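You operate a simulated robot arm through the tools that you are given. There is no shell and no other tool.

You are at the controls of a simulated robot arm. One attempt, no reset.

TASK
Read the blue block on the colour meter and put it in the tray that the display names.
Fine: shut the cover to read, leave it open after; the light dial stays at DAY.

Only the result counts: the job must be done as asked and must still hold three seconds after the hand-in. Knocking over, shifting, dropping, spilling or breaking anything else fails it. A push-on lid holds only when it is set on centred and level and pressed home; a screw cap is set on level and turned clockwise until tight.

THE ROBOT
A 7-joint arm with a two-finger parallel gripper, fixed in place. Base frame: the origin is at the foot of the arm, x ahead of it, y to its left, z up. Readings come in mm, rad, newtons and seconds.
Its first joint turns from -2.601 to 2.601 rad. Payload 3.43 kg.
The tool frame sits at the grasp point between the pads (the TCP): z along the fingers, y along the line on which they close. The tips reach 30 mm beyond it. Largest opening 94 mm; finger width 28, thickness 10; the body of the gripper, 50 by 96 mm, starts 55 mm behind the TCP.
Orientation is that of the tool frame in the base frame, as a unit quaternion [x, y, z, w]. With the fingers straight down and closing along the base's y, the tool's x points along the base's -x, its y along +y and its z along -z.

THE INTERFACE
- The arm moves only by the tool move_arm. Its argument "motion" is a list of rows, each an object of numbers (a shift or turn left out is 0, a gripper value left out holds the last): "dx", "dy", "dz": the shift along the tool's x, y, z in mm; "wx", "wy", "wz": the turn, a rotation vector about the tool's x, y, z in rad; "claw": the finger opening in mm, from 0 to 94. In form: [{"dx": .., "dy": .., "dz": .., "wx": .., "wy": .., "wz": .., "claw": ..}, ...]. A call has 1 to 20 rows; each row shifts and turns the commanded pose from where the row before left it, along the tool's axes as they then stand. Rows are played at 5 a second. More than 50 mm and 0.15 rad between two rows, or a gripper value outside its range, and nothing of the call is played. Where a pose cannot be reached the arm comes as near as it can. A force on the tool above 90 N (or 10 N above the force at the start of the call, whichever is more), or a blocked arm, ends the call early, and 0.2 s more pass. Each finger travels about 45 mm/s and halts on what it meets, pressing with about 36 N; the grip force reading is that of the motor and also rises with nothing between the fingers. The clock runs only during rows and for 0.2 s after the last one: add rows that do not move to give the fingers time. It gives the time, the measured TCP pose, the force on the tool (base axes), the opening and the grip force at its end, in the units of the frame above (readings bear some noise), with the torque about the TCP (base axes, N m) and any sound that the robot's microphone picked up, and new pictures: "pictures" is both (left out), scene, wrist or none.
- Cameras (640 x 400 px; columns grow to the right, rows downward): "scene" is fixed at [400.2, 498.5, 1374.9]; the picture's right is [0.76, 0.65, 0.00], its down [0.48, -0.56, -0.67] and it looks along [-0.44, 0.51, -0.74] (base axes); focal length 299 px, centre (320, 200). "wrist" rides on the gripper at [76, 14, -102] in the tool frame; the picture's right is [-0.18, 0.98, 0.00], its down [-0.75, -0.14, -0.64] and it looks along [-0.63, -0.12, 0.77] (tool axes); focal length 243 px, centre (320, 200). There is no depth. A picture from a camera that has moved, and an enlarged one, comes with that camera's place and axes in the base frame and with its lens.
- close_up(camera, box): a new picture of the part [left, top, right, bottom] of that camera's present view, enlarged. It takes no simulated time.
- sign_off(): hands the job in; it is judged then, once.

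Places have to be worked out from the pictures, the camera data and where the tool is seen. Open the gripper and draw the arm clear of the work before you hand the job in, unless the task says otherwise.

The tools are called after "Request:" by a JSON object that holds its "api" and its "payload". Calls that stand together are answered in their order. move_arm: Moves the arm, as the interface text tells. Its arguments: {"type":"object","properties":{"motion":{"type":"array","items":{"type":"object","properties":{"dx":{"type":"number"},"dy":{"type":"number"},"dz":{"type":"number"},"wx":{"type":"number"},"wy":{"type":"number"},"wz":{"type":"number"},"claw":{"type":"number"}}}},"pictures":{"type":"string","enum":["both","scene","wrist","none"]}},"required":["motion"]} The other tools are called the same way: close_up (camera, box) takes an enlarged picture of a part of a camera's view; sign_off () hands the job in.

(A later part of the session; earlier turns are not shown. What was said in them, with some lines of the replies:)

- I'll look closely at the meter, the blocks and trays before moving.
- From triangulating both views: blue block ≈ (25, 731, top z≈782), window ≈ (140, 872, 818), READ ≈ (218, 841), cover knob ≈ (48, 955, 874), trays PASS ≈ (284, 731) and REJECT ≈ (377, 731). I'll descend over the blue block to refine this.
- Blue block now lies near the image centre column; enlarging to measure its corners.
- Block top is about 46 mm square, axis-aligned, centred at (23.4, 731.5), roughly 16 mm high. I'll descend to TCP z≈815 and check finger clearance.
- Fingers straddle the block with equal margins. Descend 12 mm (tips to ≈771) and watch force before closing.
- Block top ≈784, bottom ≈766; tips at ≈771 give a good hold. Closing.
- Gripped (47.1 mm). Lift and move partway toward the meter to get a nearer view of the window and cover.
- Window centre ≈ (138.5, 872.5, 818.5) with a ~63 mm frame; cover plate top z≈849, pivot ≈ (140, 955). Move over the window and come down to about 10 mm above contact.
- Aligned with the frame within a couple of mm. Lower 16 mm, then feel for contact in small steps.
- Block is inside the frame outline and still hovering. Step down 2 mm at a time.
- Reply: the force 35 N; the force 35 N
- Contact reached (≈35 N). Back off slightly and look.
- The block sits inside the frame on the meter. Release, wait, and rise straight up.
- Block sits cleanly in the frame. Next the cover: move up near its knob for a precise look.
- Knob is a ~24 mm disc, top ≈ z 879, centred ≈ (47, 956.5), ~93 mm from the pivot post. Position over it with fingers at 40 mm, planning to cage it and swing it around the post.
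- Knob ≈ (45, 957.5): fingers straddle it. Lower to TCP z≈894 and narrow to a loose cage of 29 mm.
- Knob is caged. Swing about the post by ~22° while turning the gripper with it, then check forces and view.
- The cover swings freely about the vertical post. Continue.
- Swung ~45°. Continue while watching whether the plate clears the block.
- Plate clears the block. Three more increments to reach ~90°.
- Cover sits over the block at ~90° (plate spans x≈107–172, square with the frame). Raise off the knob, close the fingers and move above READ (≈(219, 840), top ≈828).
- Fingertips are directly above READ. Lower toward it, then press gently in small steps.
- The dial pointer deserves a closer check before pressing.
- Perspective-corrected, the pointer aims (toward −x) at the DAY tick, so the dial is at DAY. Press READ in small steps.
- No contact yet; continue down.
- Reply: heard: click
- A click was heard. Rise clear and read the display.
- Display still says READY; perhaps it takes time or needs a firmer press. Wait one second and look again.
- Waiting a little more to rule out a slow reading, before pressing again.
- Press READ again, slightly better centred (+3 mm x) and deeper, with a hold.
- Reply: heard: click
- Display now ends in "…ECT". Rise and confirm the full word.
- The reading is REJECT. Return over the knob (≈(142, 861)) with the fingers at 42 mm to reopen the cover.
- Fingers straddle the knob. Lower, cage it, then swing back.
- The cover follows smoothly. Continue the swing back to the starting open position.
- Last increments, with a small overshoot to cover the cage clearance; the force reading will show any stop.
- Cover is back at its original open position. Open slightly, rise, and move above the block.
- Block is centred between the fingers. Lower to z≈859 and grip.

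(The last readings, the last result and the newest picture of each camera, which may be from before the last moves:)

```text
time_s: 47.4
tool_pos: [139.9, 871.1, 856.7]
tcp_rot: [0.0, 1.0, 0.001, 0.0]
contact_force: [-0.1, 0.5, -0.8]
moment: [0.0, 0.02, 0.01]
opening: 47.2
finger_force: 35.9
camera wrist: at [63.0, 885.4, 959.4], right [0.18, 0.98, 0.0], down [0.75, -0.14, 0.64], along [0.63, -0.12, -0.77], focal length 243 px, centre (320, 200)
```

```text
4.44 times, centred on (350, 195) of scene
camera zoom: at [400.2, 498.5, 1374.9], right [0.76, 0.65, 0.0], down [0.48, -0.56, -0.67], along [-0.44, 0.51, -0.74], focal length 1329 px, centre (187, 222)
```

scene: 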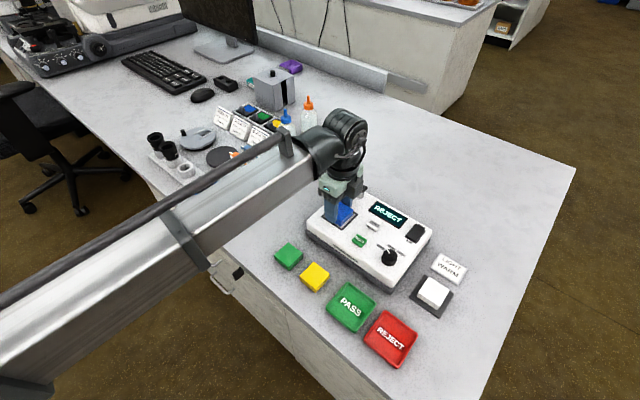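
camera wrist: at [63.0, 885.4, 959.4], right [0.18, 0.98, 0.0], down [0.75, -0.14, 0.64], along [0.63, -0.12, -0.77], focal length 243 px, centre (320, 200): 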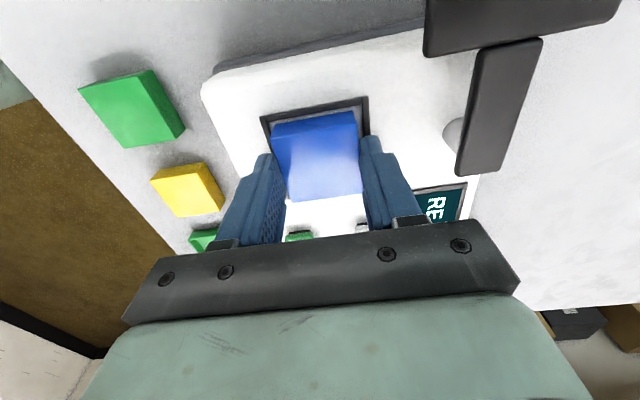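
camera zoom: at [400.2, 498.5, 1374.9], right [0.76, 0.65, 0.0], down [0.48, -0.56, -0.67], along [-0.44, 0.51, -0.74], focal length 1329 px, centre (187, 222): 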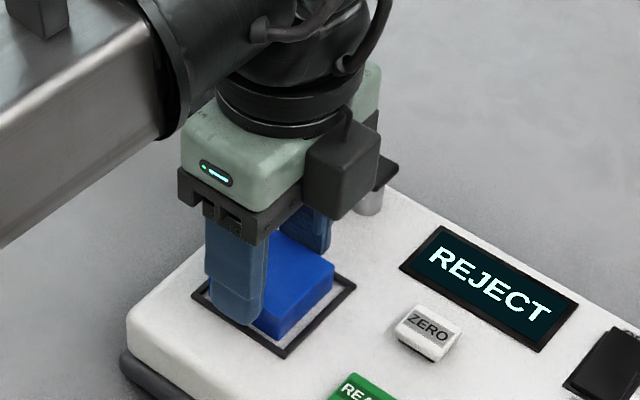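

Gripped. Lift and carry towards the REJECT tray, stopping beside it to measure.

Request:
{"api": "move_arm", "payload": {"motion": [{"dz": -15}, {"dz": -40}, {"dz": -45}, {"dx": -40, "dy": -13}, {"dx": -45, "dy": -17}, {"dx": -45, "dy": -17}, {"dx": -45, "dy": -17}, {"dx": -40, "dy": -16}, {}, {}]}}

Request:
{"api": "close_up", "payload": {"camera": "wrist", "box": [180, 40, 420, 220]}}

Request:
{"api": "close_up", "payload": {"camera": "scene", "box": [320, 270, 440, 370]}}

```text
time_s: 49.6
tool_pos: [354.7, 790.4, 955.3]
tcp_rot: [-0.001, 1.0, 0.001, 0.0]
contact_force: [-0.3, -0.5, -0.8]
moment: [0.0, 0.03, -0.01]
opening: 47.3
finger_force: 35.9
camera wrist: at [277.4, 804.9, 1058.3], right [0.18, 0.98, 0.0], down [0.75, -0.14, 0.64], along [0.63, -0.12, -0.77], focal length 243 px, centre (320, 200)
```

scene: 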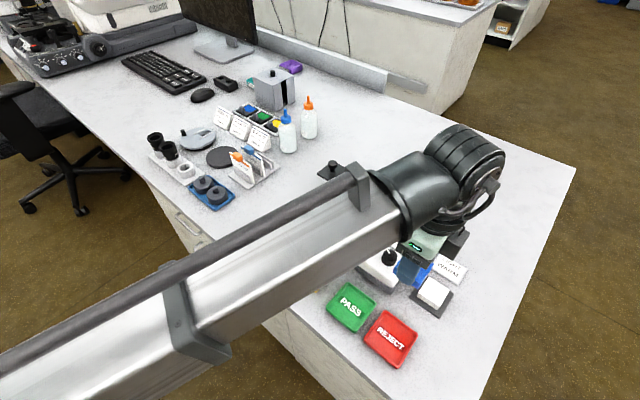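
wrist: 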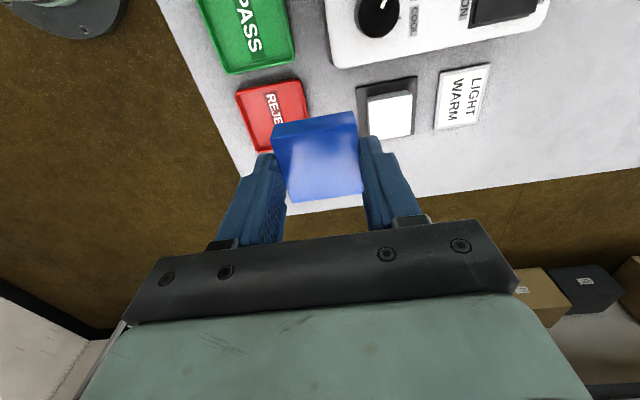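

```text
2.22 times, centred on (300, 130) of wrist
camera zoom: at [277.4, 804.9, 1058.3], right [0.18, 0.98, 0.0], down [0.75, -0.14, 0.64], along [0.63, -0.12, -0.77], focal length 539 px, centre (364, 356)
```

zoom: 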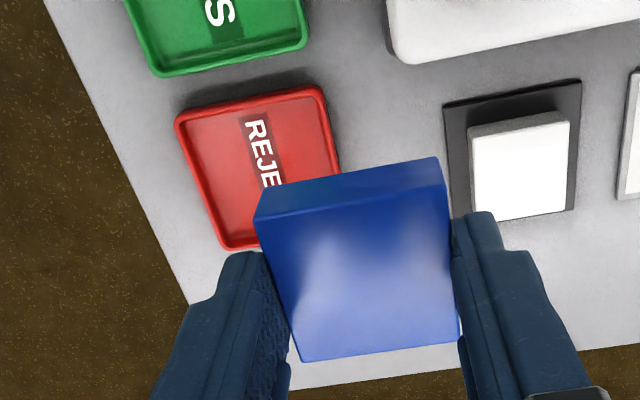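

```text
4.00 times, centred on (380, 320) of scene
camera zoom: at [400.2, 498.5, 1374.9], right [0.76, 0.65, 0.0], down [0.48, -0.56, -0.67], along [-0.44, 0.51, -0.74], focal length 1196 px, centre (80, -280)
```

zoom: 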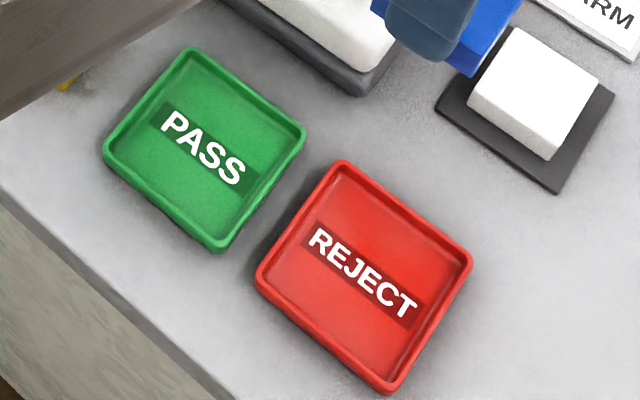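

REJECT tray rim spans x≈341–414, y≈695–767 (centre ≈ (377.5, 731)), rim z≈777. Centre over it and come down to TCP z≈830 first.

Request:
{"api": "move_arm", "payload": {"motion": [{"dx": -11.4, "dy": -30}, {"dx": -11.4, "dy": -29.7}, {"dz": 40}, {"dz": 40}, {"dz": 35}, {"dz": 10}, {}, {}]}}

Request:
{"api": "close_up", "payload": {"camera": "wrist", "box": [180, 40, 460, 240]}}

Request:
{"api": "close_up", "payload": {"camera": "scene", "box": [340, 270, 440, 370]}}

```text
time_s: 51.4
tool_pos: [376.9, 732.8, 833.2]
tcp_rot: [0.0, 1.0, 0.0, 0.0]
contact_force: [-0.1, 0.8, -2.0]
moment: [-0.01, -0.04, 0.01]
opening: 47.0
finger_force: 36.1
camera wrist: at [300.7, 746.5, 933.5], right [0.18, 0.98, 0.0], down [0.75, -0.14, 0.64], along [0.63, -0.12, -0.77], focal length 243 px, centre (320, 200)
```

scene: 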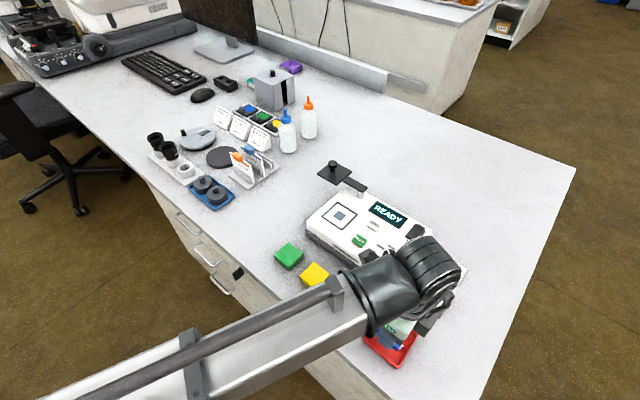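
wrist: 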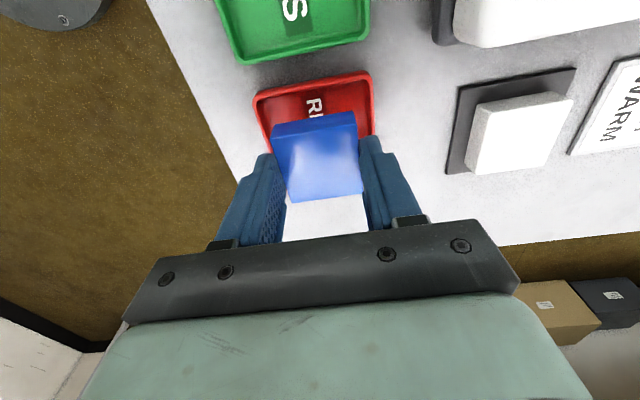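

```text
2.00 times, centred on (320, 140) of wrist
camera zoom: at [300.7, 746.5, 933.5], right [0.18, 0.98, 0.0], down [0.75, -0.14, 0.64], along [0.63, -0.12, -0.77], focal length 485 px, centre (320, 320)
```

zoom: 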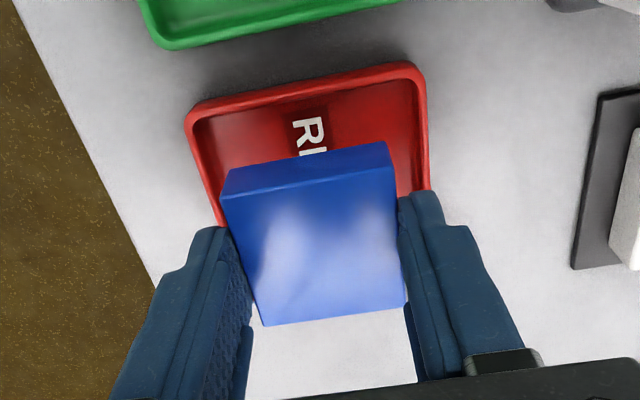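

```text
4.00 times, centred on (390, 320) of scene
camera zoom: at [400.2, 498.5, 1374.9], right [0.76, 0.65, 0.0], down [0.48, -0.56, -0.67], along [-0.44, 0.51, -0.74], focal length 1196 px, centre (40, -280)
```

zoom: 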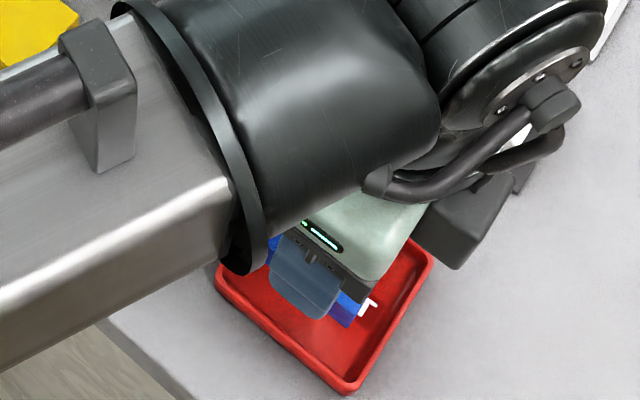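

Nicely centred over the tray (rim y≈697–768). Lower to z≈811 and check finger-to-rim clearance.

Request:
{"api": "move_arm", "payload": {"motion": [{"dz": 12}, {"dz": 9}, {}, {}]}}

Request:
{"api": "close_up", "payload": {"camera": "wrist", "box": [180, 40, 460, 240]}}

Request:
{"api": "close_up", "payload": {"camera": "scene", "box": [365, 300, 435, 370]}}

```text
time_s: 52.4
tool_pos: [376.9, 732.7, 810.6]
tcp_rot: [-0.001, 1.0, 0.0, 0.0]
contact_force: [0.1, -0.4, -1.2]
moment: [0.03, -0.03, -0.02]
opening: 47.3
finger_force: 36.0
camera wrist: at [300.7, 746.5, 912.6], right [0.18, 0.98, 0.0], down [0.75, -0.14, 0.64], along [0.63, -0.12, -0.77], focal length 243 px, centre (320, 200)
```

scene: 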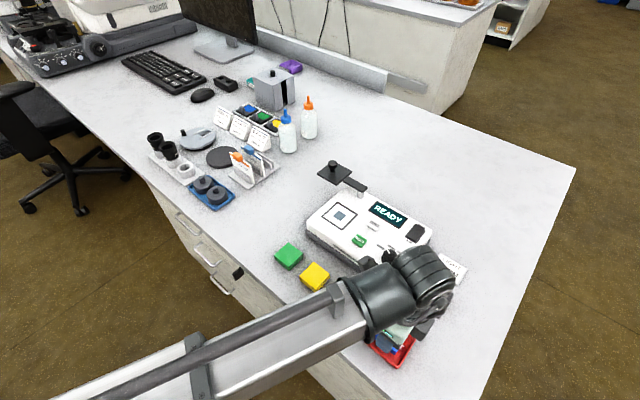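
wrist: 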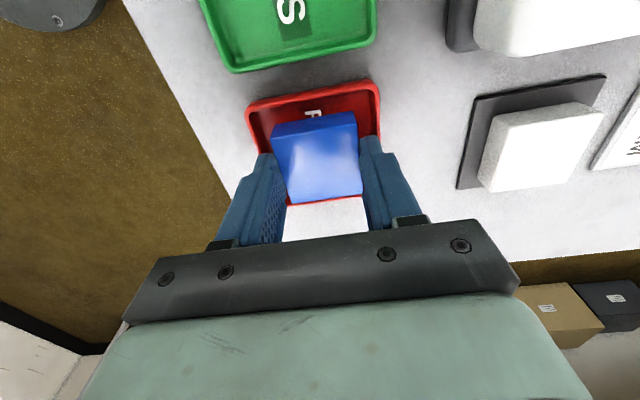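

```text
2.00 times, centred on (320, 140) of wrist
camera zoom: at [300.7, 746.5, 912.6], right [0.18, 0.98, 0.0], down [0.75, -0.14, 0.64], along [0.63, -0.12, -0.77], focal length 485 px, centre (320, 320)
```

zoom: 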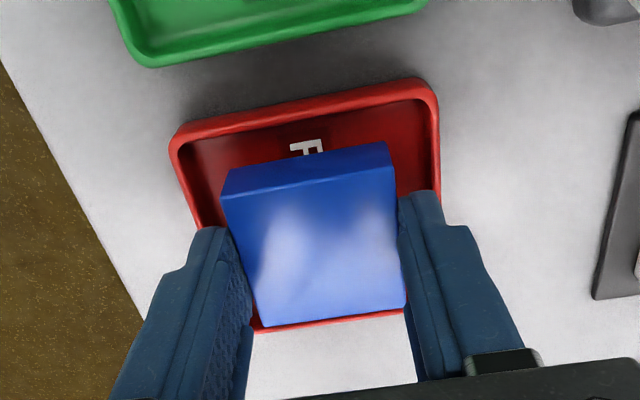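

```text
5.71 times, centred on (400, 335) of scene
camera zoom: at [400.2, 498.5, 1374.9], right [0.76, 0.65, 0.0], down [0.48, -0.56, -0.67], along [-0.44, 0.51, -0.74], focal length 1708 px, centre (-137, -571)
```

zoom: 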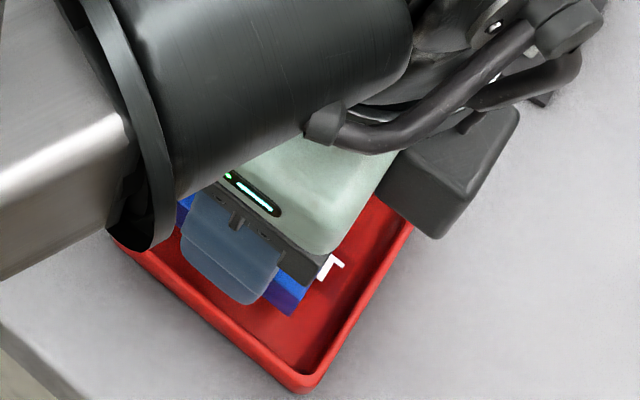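

Zoom on the finger/rim gap.

Request:
{"api": "close_up", "payload": {"camera": "scene", "box": [380, 330, 420, 370]}}

Request:
{"api": "close_up", "payload": {"camera": "wrist", "box": [235, 90, 315, 170]}}

Request:
{"api": "close_up", "payload": {"camera": "wrist", "box": [335, 70, 415, 150]}}

```text
10.00 times, centred on (400, 350) of scene
camera zoom: at [400.2, 498.5, 1374.9], right [0.76, 0.65, 0.0], down [0.48, -0.56, -0.67], along [-0.44, 0.51, -0.74], focal length 2989 px, centre (-480, -1300)
```

zoom: 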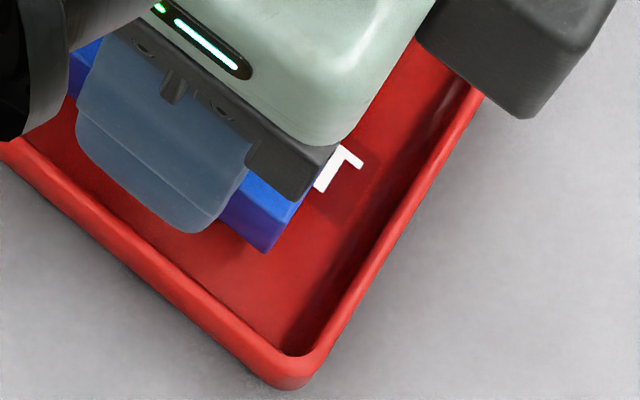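

```text
5.00 times, centred on (275, 130) of wrist
camera zoom: at [300.7, 746.5, 912.6], right [0.18, 0.98, 0.0], down [0.75, -0.14, 0.64], along [0.63, -0.12, -0.77], focal length 1213 px, centre (545, 550)
```

zoom: 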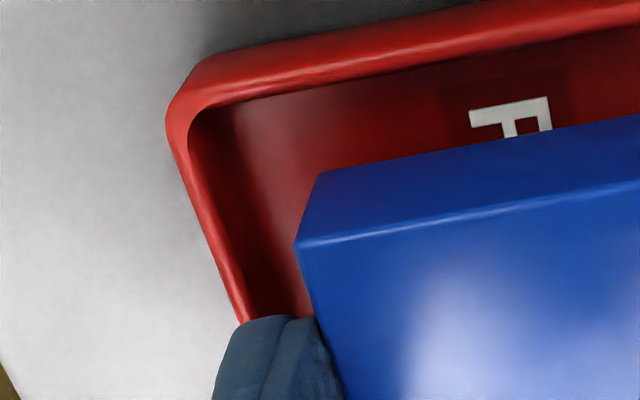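

```text
5.00 times, centred on (375, 110) of wrist
camera zoom: at [300.7, 746.5, 912.6], right [0.18, 0.98, 0.0], down [0.75, -0.14, 0.64], along [0.63, -0.12, -0.77], focal length 1213 px, centre (45, 650)
```

zoom: 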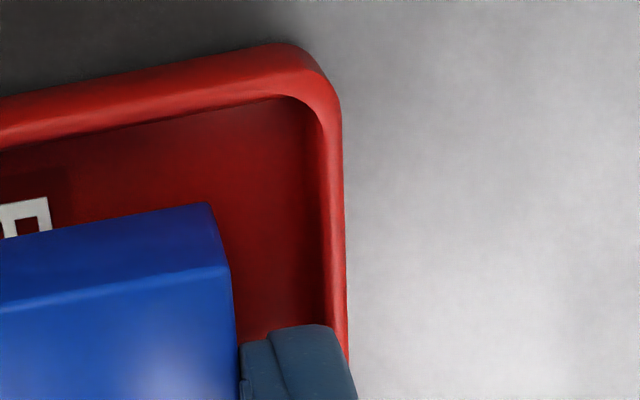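

Fingers are just above/inside the rim with ~1–2 mm side margin, and the block bottom is only a few mm above the tray floor. Lower 1.5 mm more and open slightly so that the block settles between the fingers.

Request:
{"api": "move_arm", "payload": {"motion": [{"dz": 1.5}, {}, {"claw": 49}, {}, {"claw": 50}, {}, {}]}}

Request:
{"api": "close_up", "payload": {"camera": "scene", "box": [380, 330, 420, 370]}}

Request:
{"api": "close_up", "payload": {"camera": "wrist", "box": [180, 40, 460, 240]}}

```text
time_s: 54.0
tool_pos: [376.4, 733.1, 809.7]
tcp_rot: [0.0, 1.0, 0.0, -0.001]
contact_force: [-0.2, 0.4, -0.1]
moment: [-0.04, 0.02, 0.0]
opening: 49.8
finger_force: 0.1
camera wrist: at [300.4, 746.8, 911.3], right [0.18, 0.98, 0.0], down [0.75, -0.14, 0.64], along [0.63, -0.12, -0.77], focal length 243 px, centre (320, 200)
```

scene: 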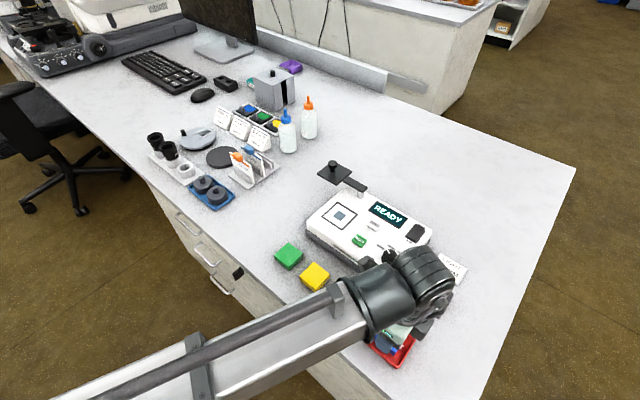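
wrist: 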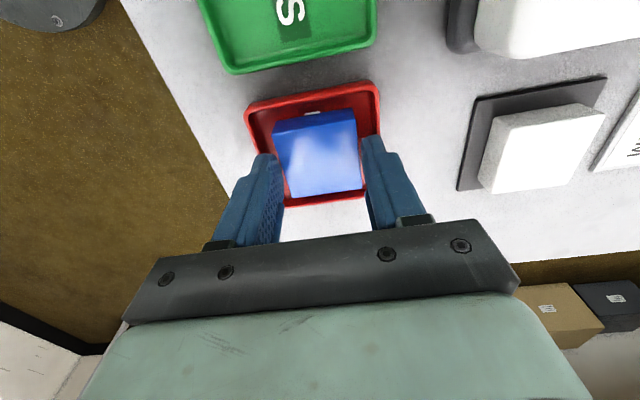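

```text
10.00 times, centred on (400, 350) of scene
camera zoom: at [400.2, 498.5, 1374.9], right [0.76, 0.65, 0.0], down [0.48, -0.56, -0.67], along [-0.44, 0.51, -0.74], focal length 2989 px, centre (-480, -1300)
```

zoom: 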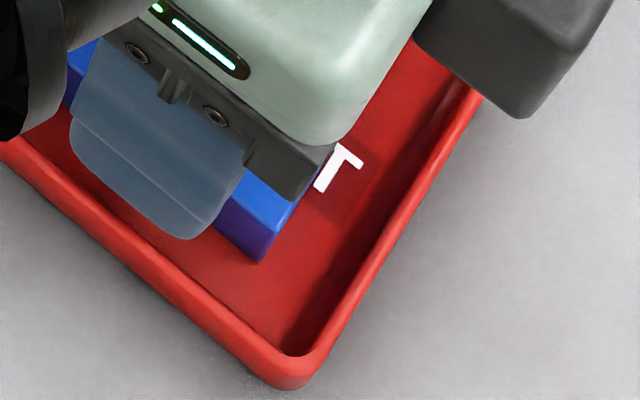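

```text
2.00 times, centred on (320, 140) of wrist
camera zoom: at [300.4, 746.8, 911.3], right [0.18, 0.98, 0.0], down [0.75, -0.14, 0.64], along [0.63, -0.12, -0.77], focal length 485 px, centre (320, 320)
```

zoom: 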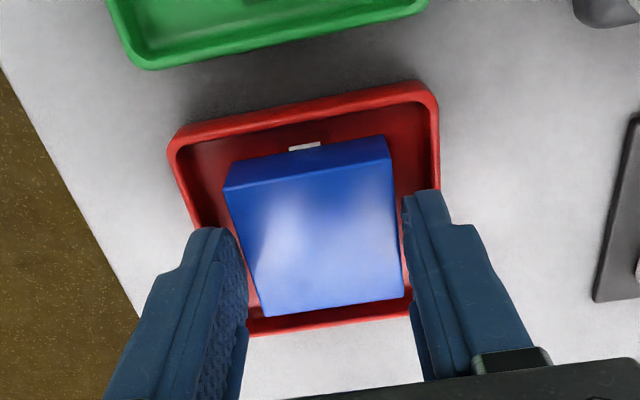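

The block has settled flat on the tray floor. Rise slowly, opening a little once the tips are above the rim, then retreat high.

Request:
{"api": "move_arm", "payload": {"motion": [{"dz": -4}, {"claw": 56}, {}, {"dz": -10}, {"dz": -20}, {"dz": -40}, {"dz": -45}, {"dz": -45, "claw": 80}, {"dz": -30, "dx": 40}, {"dx": 45, "dz": -20}, {"dx": 45}, {"dx": 45}, {}, {}]}}

Request:
{"api": "close_up", "payload": {"camera": "scene", "box": [270, 150, 470, 380]}}

Request:
{"api": "close_up", "payload": {"camera": "scene", "box": [330, 270, 450, 370]}}

```text
time_s: 57.0
tool_pos: [201.7, 731.2, 1020.7]
tcp_rot: [0.0, 1.0, 0.001, 0.0]
contact_force: [-0.2, -0.7, 0.8]
moment: [0.01, 0.0, 0.01]
opening: 80.1
finger_force: 0.0
camera wrist: at [125.3, 745.7, 1124.5], right [0.18, 0.98, 0.0], down [0.75, -0.14, 0.64], along [0.63, -0.12, -0.77], focal length 243 px, centre (320, 200)
```

scene: 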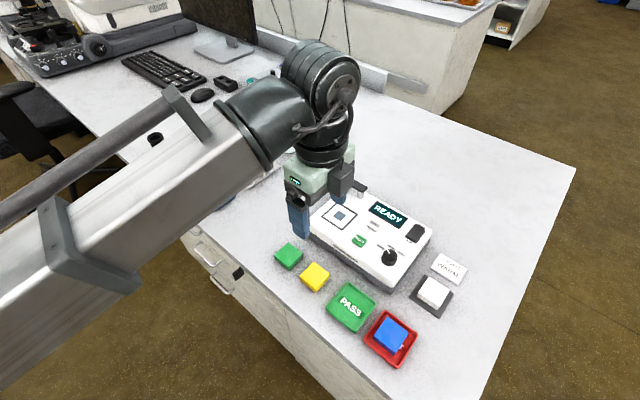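
wrist: 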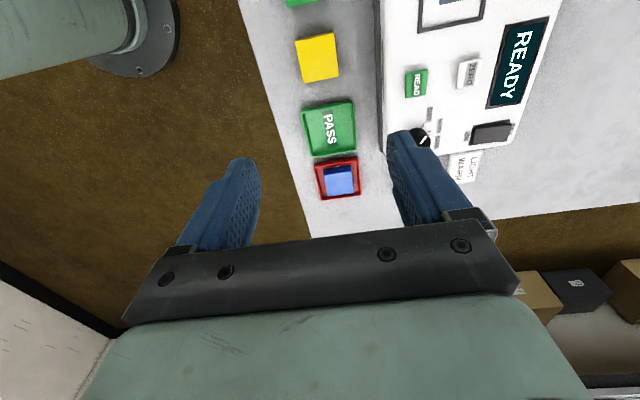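

```text
1.74 times, centred on (370, 265) of scene
camera zoom: at [400.2, 498.5, 1374.9], right [0.76, 0.65, 0.0], down [0.48, -0.56, -0.67], along [-0.44, 0.51, -0.74], focal length 520 px, centre (233, 87)
```

zoom: 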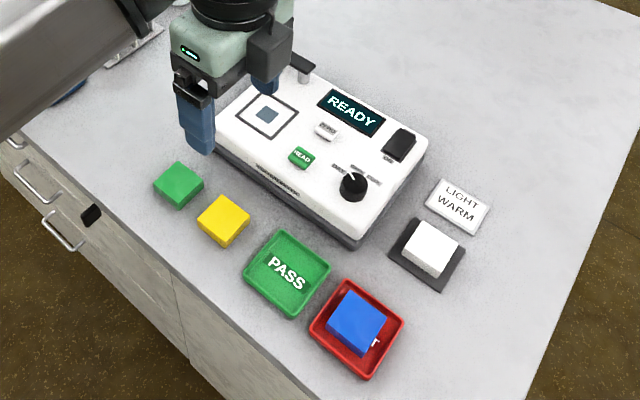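

```text
4.00 times, centred on (390, 320) of scene
camera zoom: at [400.2, 498.5, 1374.9], right [0.76, 0.65, 0.0], down [0.48, -0.56, -0.67], along [-0.44, 0.51, -0.74], focal length 1196 px, centre (40, -280)
```

zoom: 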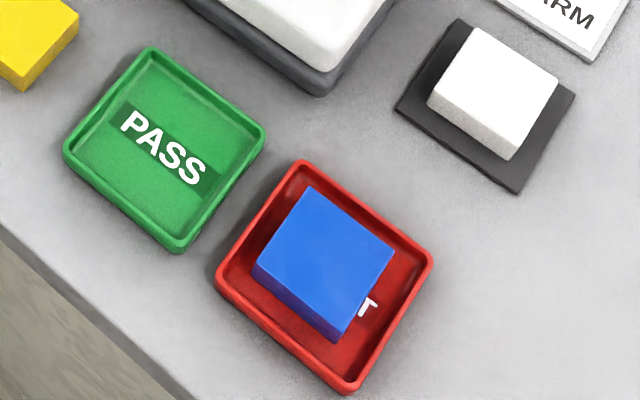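

Blue block rests flat in REJECT and the tray is unmoved. Move higher to confirm that the cover is still open and nothing else changed.

Request:
{"api": "move_arm", "payload": {"motion": [{"dz": -40, "dx": 40}, {"dz": -40, "dx": 40, "dy": -10}, {"dx": 45, "dy": -10}, {}, {}]}}

Request:
{"api": "close_up", "payload": {"camera": "wrist", "box": [260, 0, 560, 230]}}

Request:
{"api": "close_up", "payload": {"camera": "scene", "box": [270, 140, 470, 280]}}

```text
refused: row 1 steps farther than a row can; nothing moved
```

```text
1.74 times, centred on (410, 115) of wrist
camera zoom: at [125.3, 745.7, 1124.5], right [0.18, 0.98, 0.0], down [0.75, -0.14, 0.64], along [0.63, -0.12, -0.77], focal length 422 px, centre (164, 348)
```

zoom: 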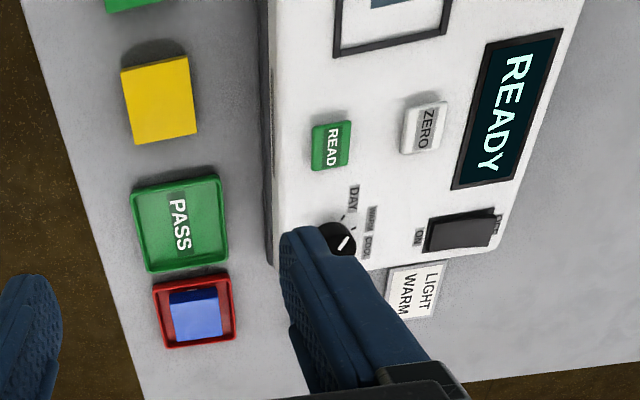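

```text
2.86 times, centred on (370, 210) of scene
camera zoom: at [400.2, 498.5, 1374.9], right [0.76, 0.65, 0.0], down [0.48, -0.56, -0.67], along [-0.44, 0.51, -0.74], focal length 854 px, centre (177, 171)
```

zoom: 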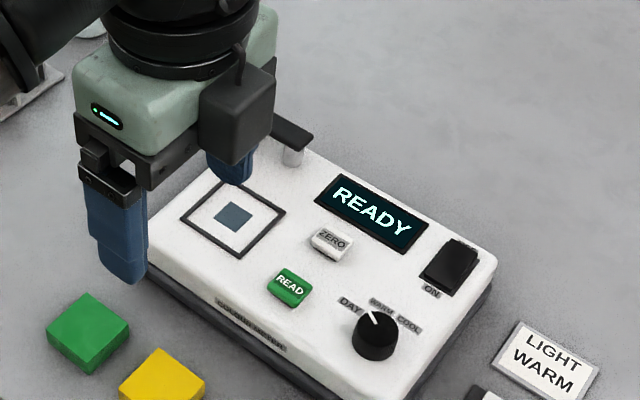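

That row was too long; use shorter rows to draw back.

Request:
{"api": "move_arm", "payload": {"motion": [{"dz": -30, "dx": 30}, {"dz": -30, "dx": 30}, {"dz": -30, "dx": 30}, {"dx": 30, "dy": -10}, {}, {}]}}

Request:
{"api": "close_up", "payload": {"camera": "scene", "box": [270, 140, 470, 280]}}

```text
time_s: 58.4
tool_pos: [82.8, 720.3, 1111.6]
tcp_rot: [-0.001, 1.0, 0.0, 0.0]
contact_force: [-0.2, -0.6, -0.3]
moment: [-0.03, -0.02, -0.02]
opening: 79.9
finger_force: 0.0
camera wrist: at [5.7, 734.8, 1214.3], right [0.18, 0.98, 0.0], down [0.75, -0.14, 0.64], along [0.63, -0.12, -0.77], focal length 243 px, centre (320, 200)
```

scene: 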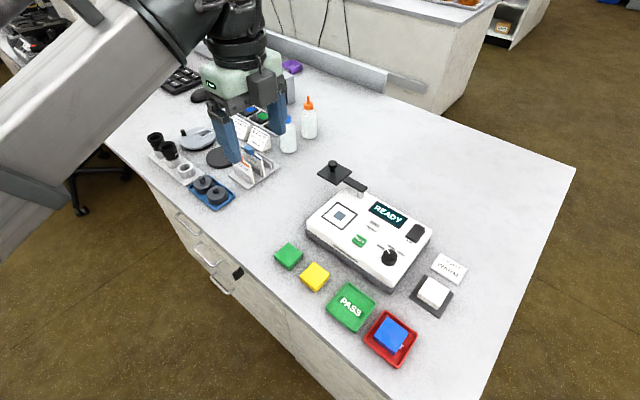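
wrist: 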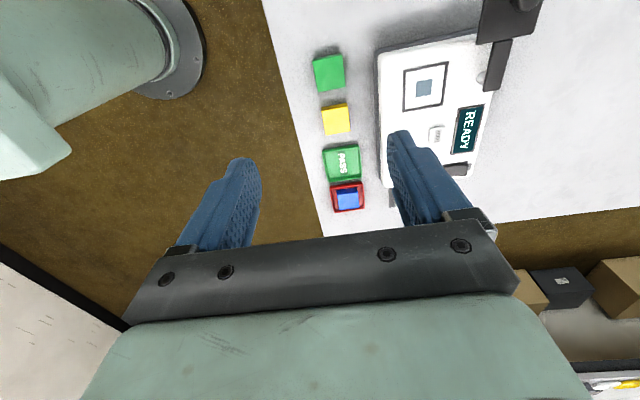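

```text
2.86 times, centred on (370, 210) of scene
camera zoom: at [400.2, 498.5, 1374.9], right [0.76, 0.65, 0.0], down [0.48, -0.56, -0.67], along [-0.44, 0.51, -0.74], focal length 854 px, centre (177, 171)
```

zoom: 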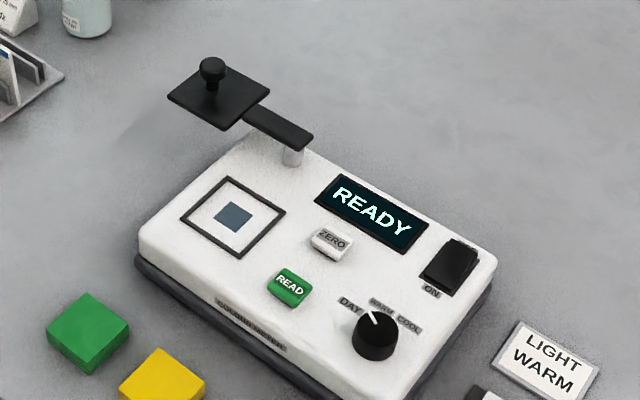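

The cover is open, the dial is still at DAY, the meter and the other items are where they were, the blue block lies in REJECT, and the arm is clear with an open gripper. Handing in.

Request:
{"api": "sign_off", "payload": {}}

```text
The job is handed in.
```

The meter read the blue block as REJECT, and the block now lies flat in the REJECT tray. I've handed the job in, but no verdict has come back.

- **Reading:** I took it with the cover shut over the block. The first press of READ clicked but the display stayed at READY. The second press, held longer, gave REJECT. The display went back to READY once I lifted the block off.
- **Meter:** the cover is swung back to its original open position and the light dial is still at DAY.
- **Placing:** I released the block a few millimetres above the tray floor, because the fingers only just fit inside the rim. It dropped flat and the tray did not move.
- **Everything else:** the last pictures show the other blocks, the trays and the meter where they were. The arm is clear with the gripper open.
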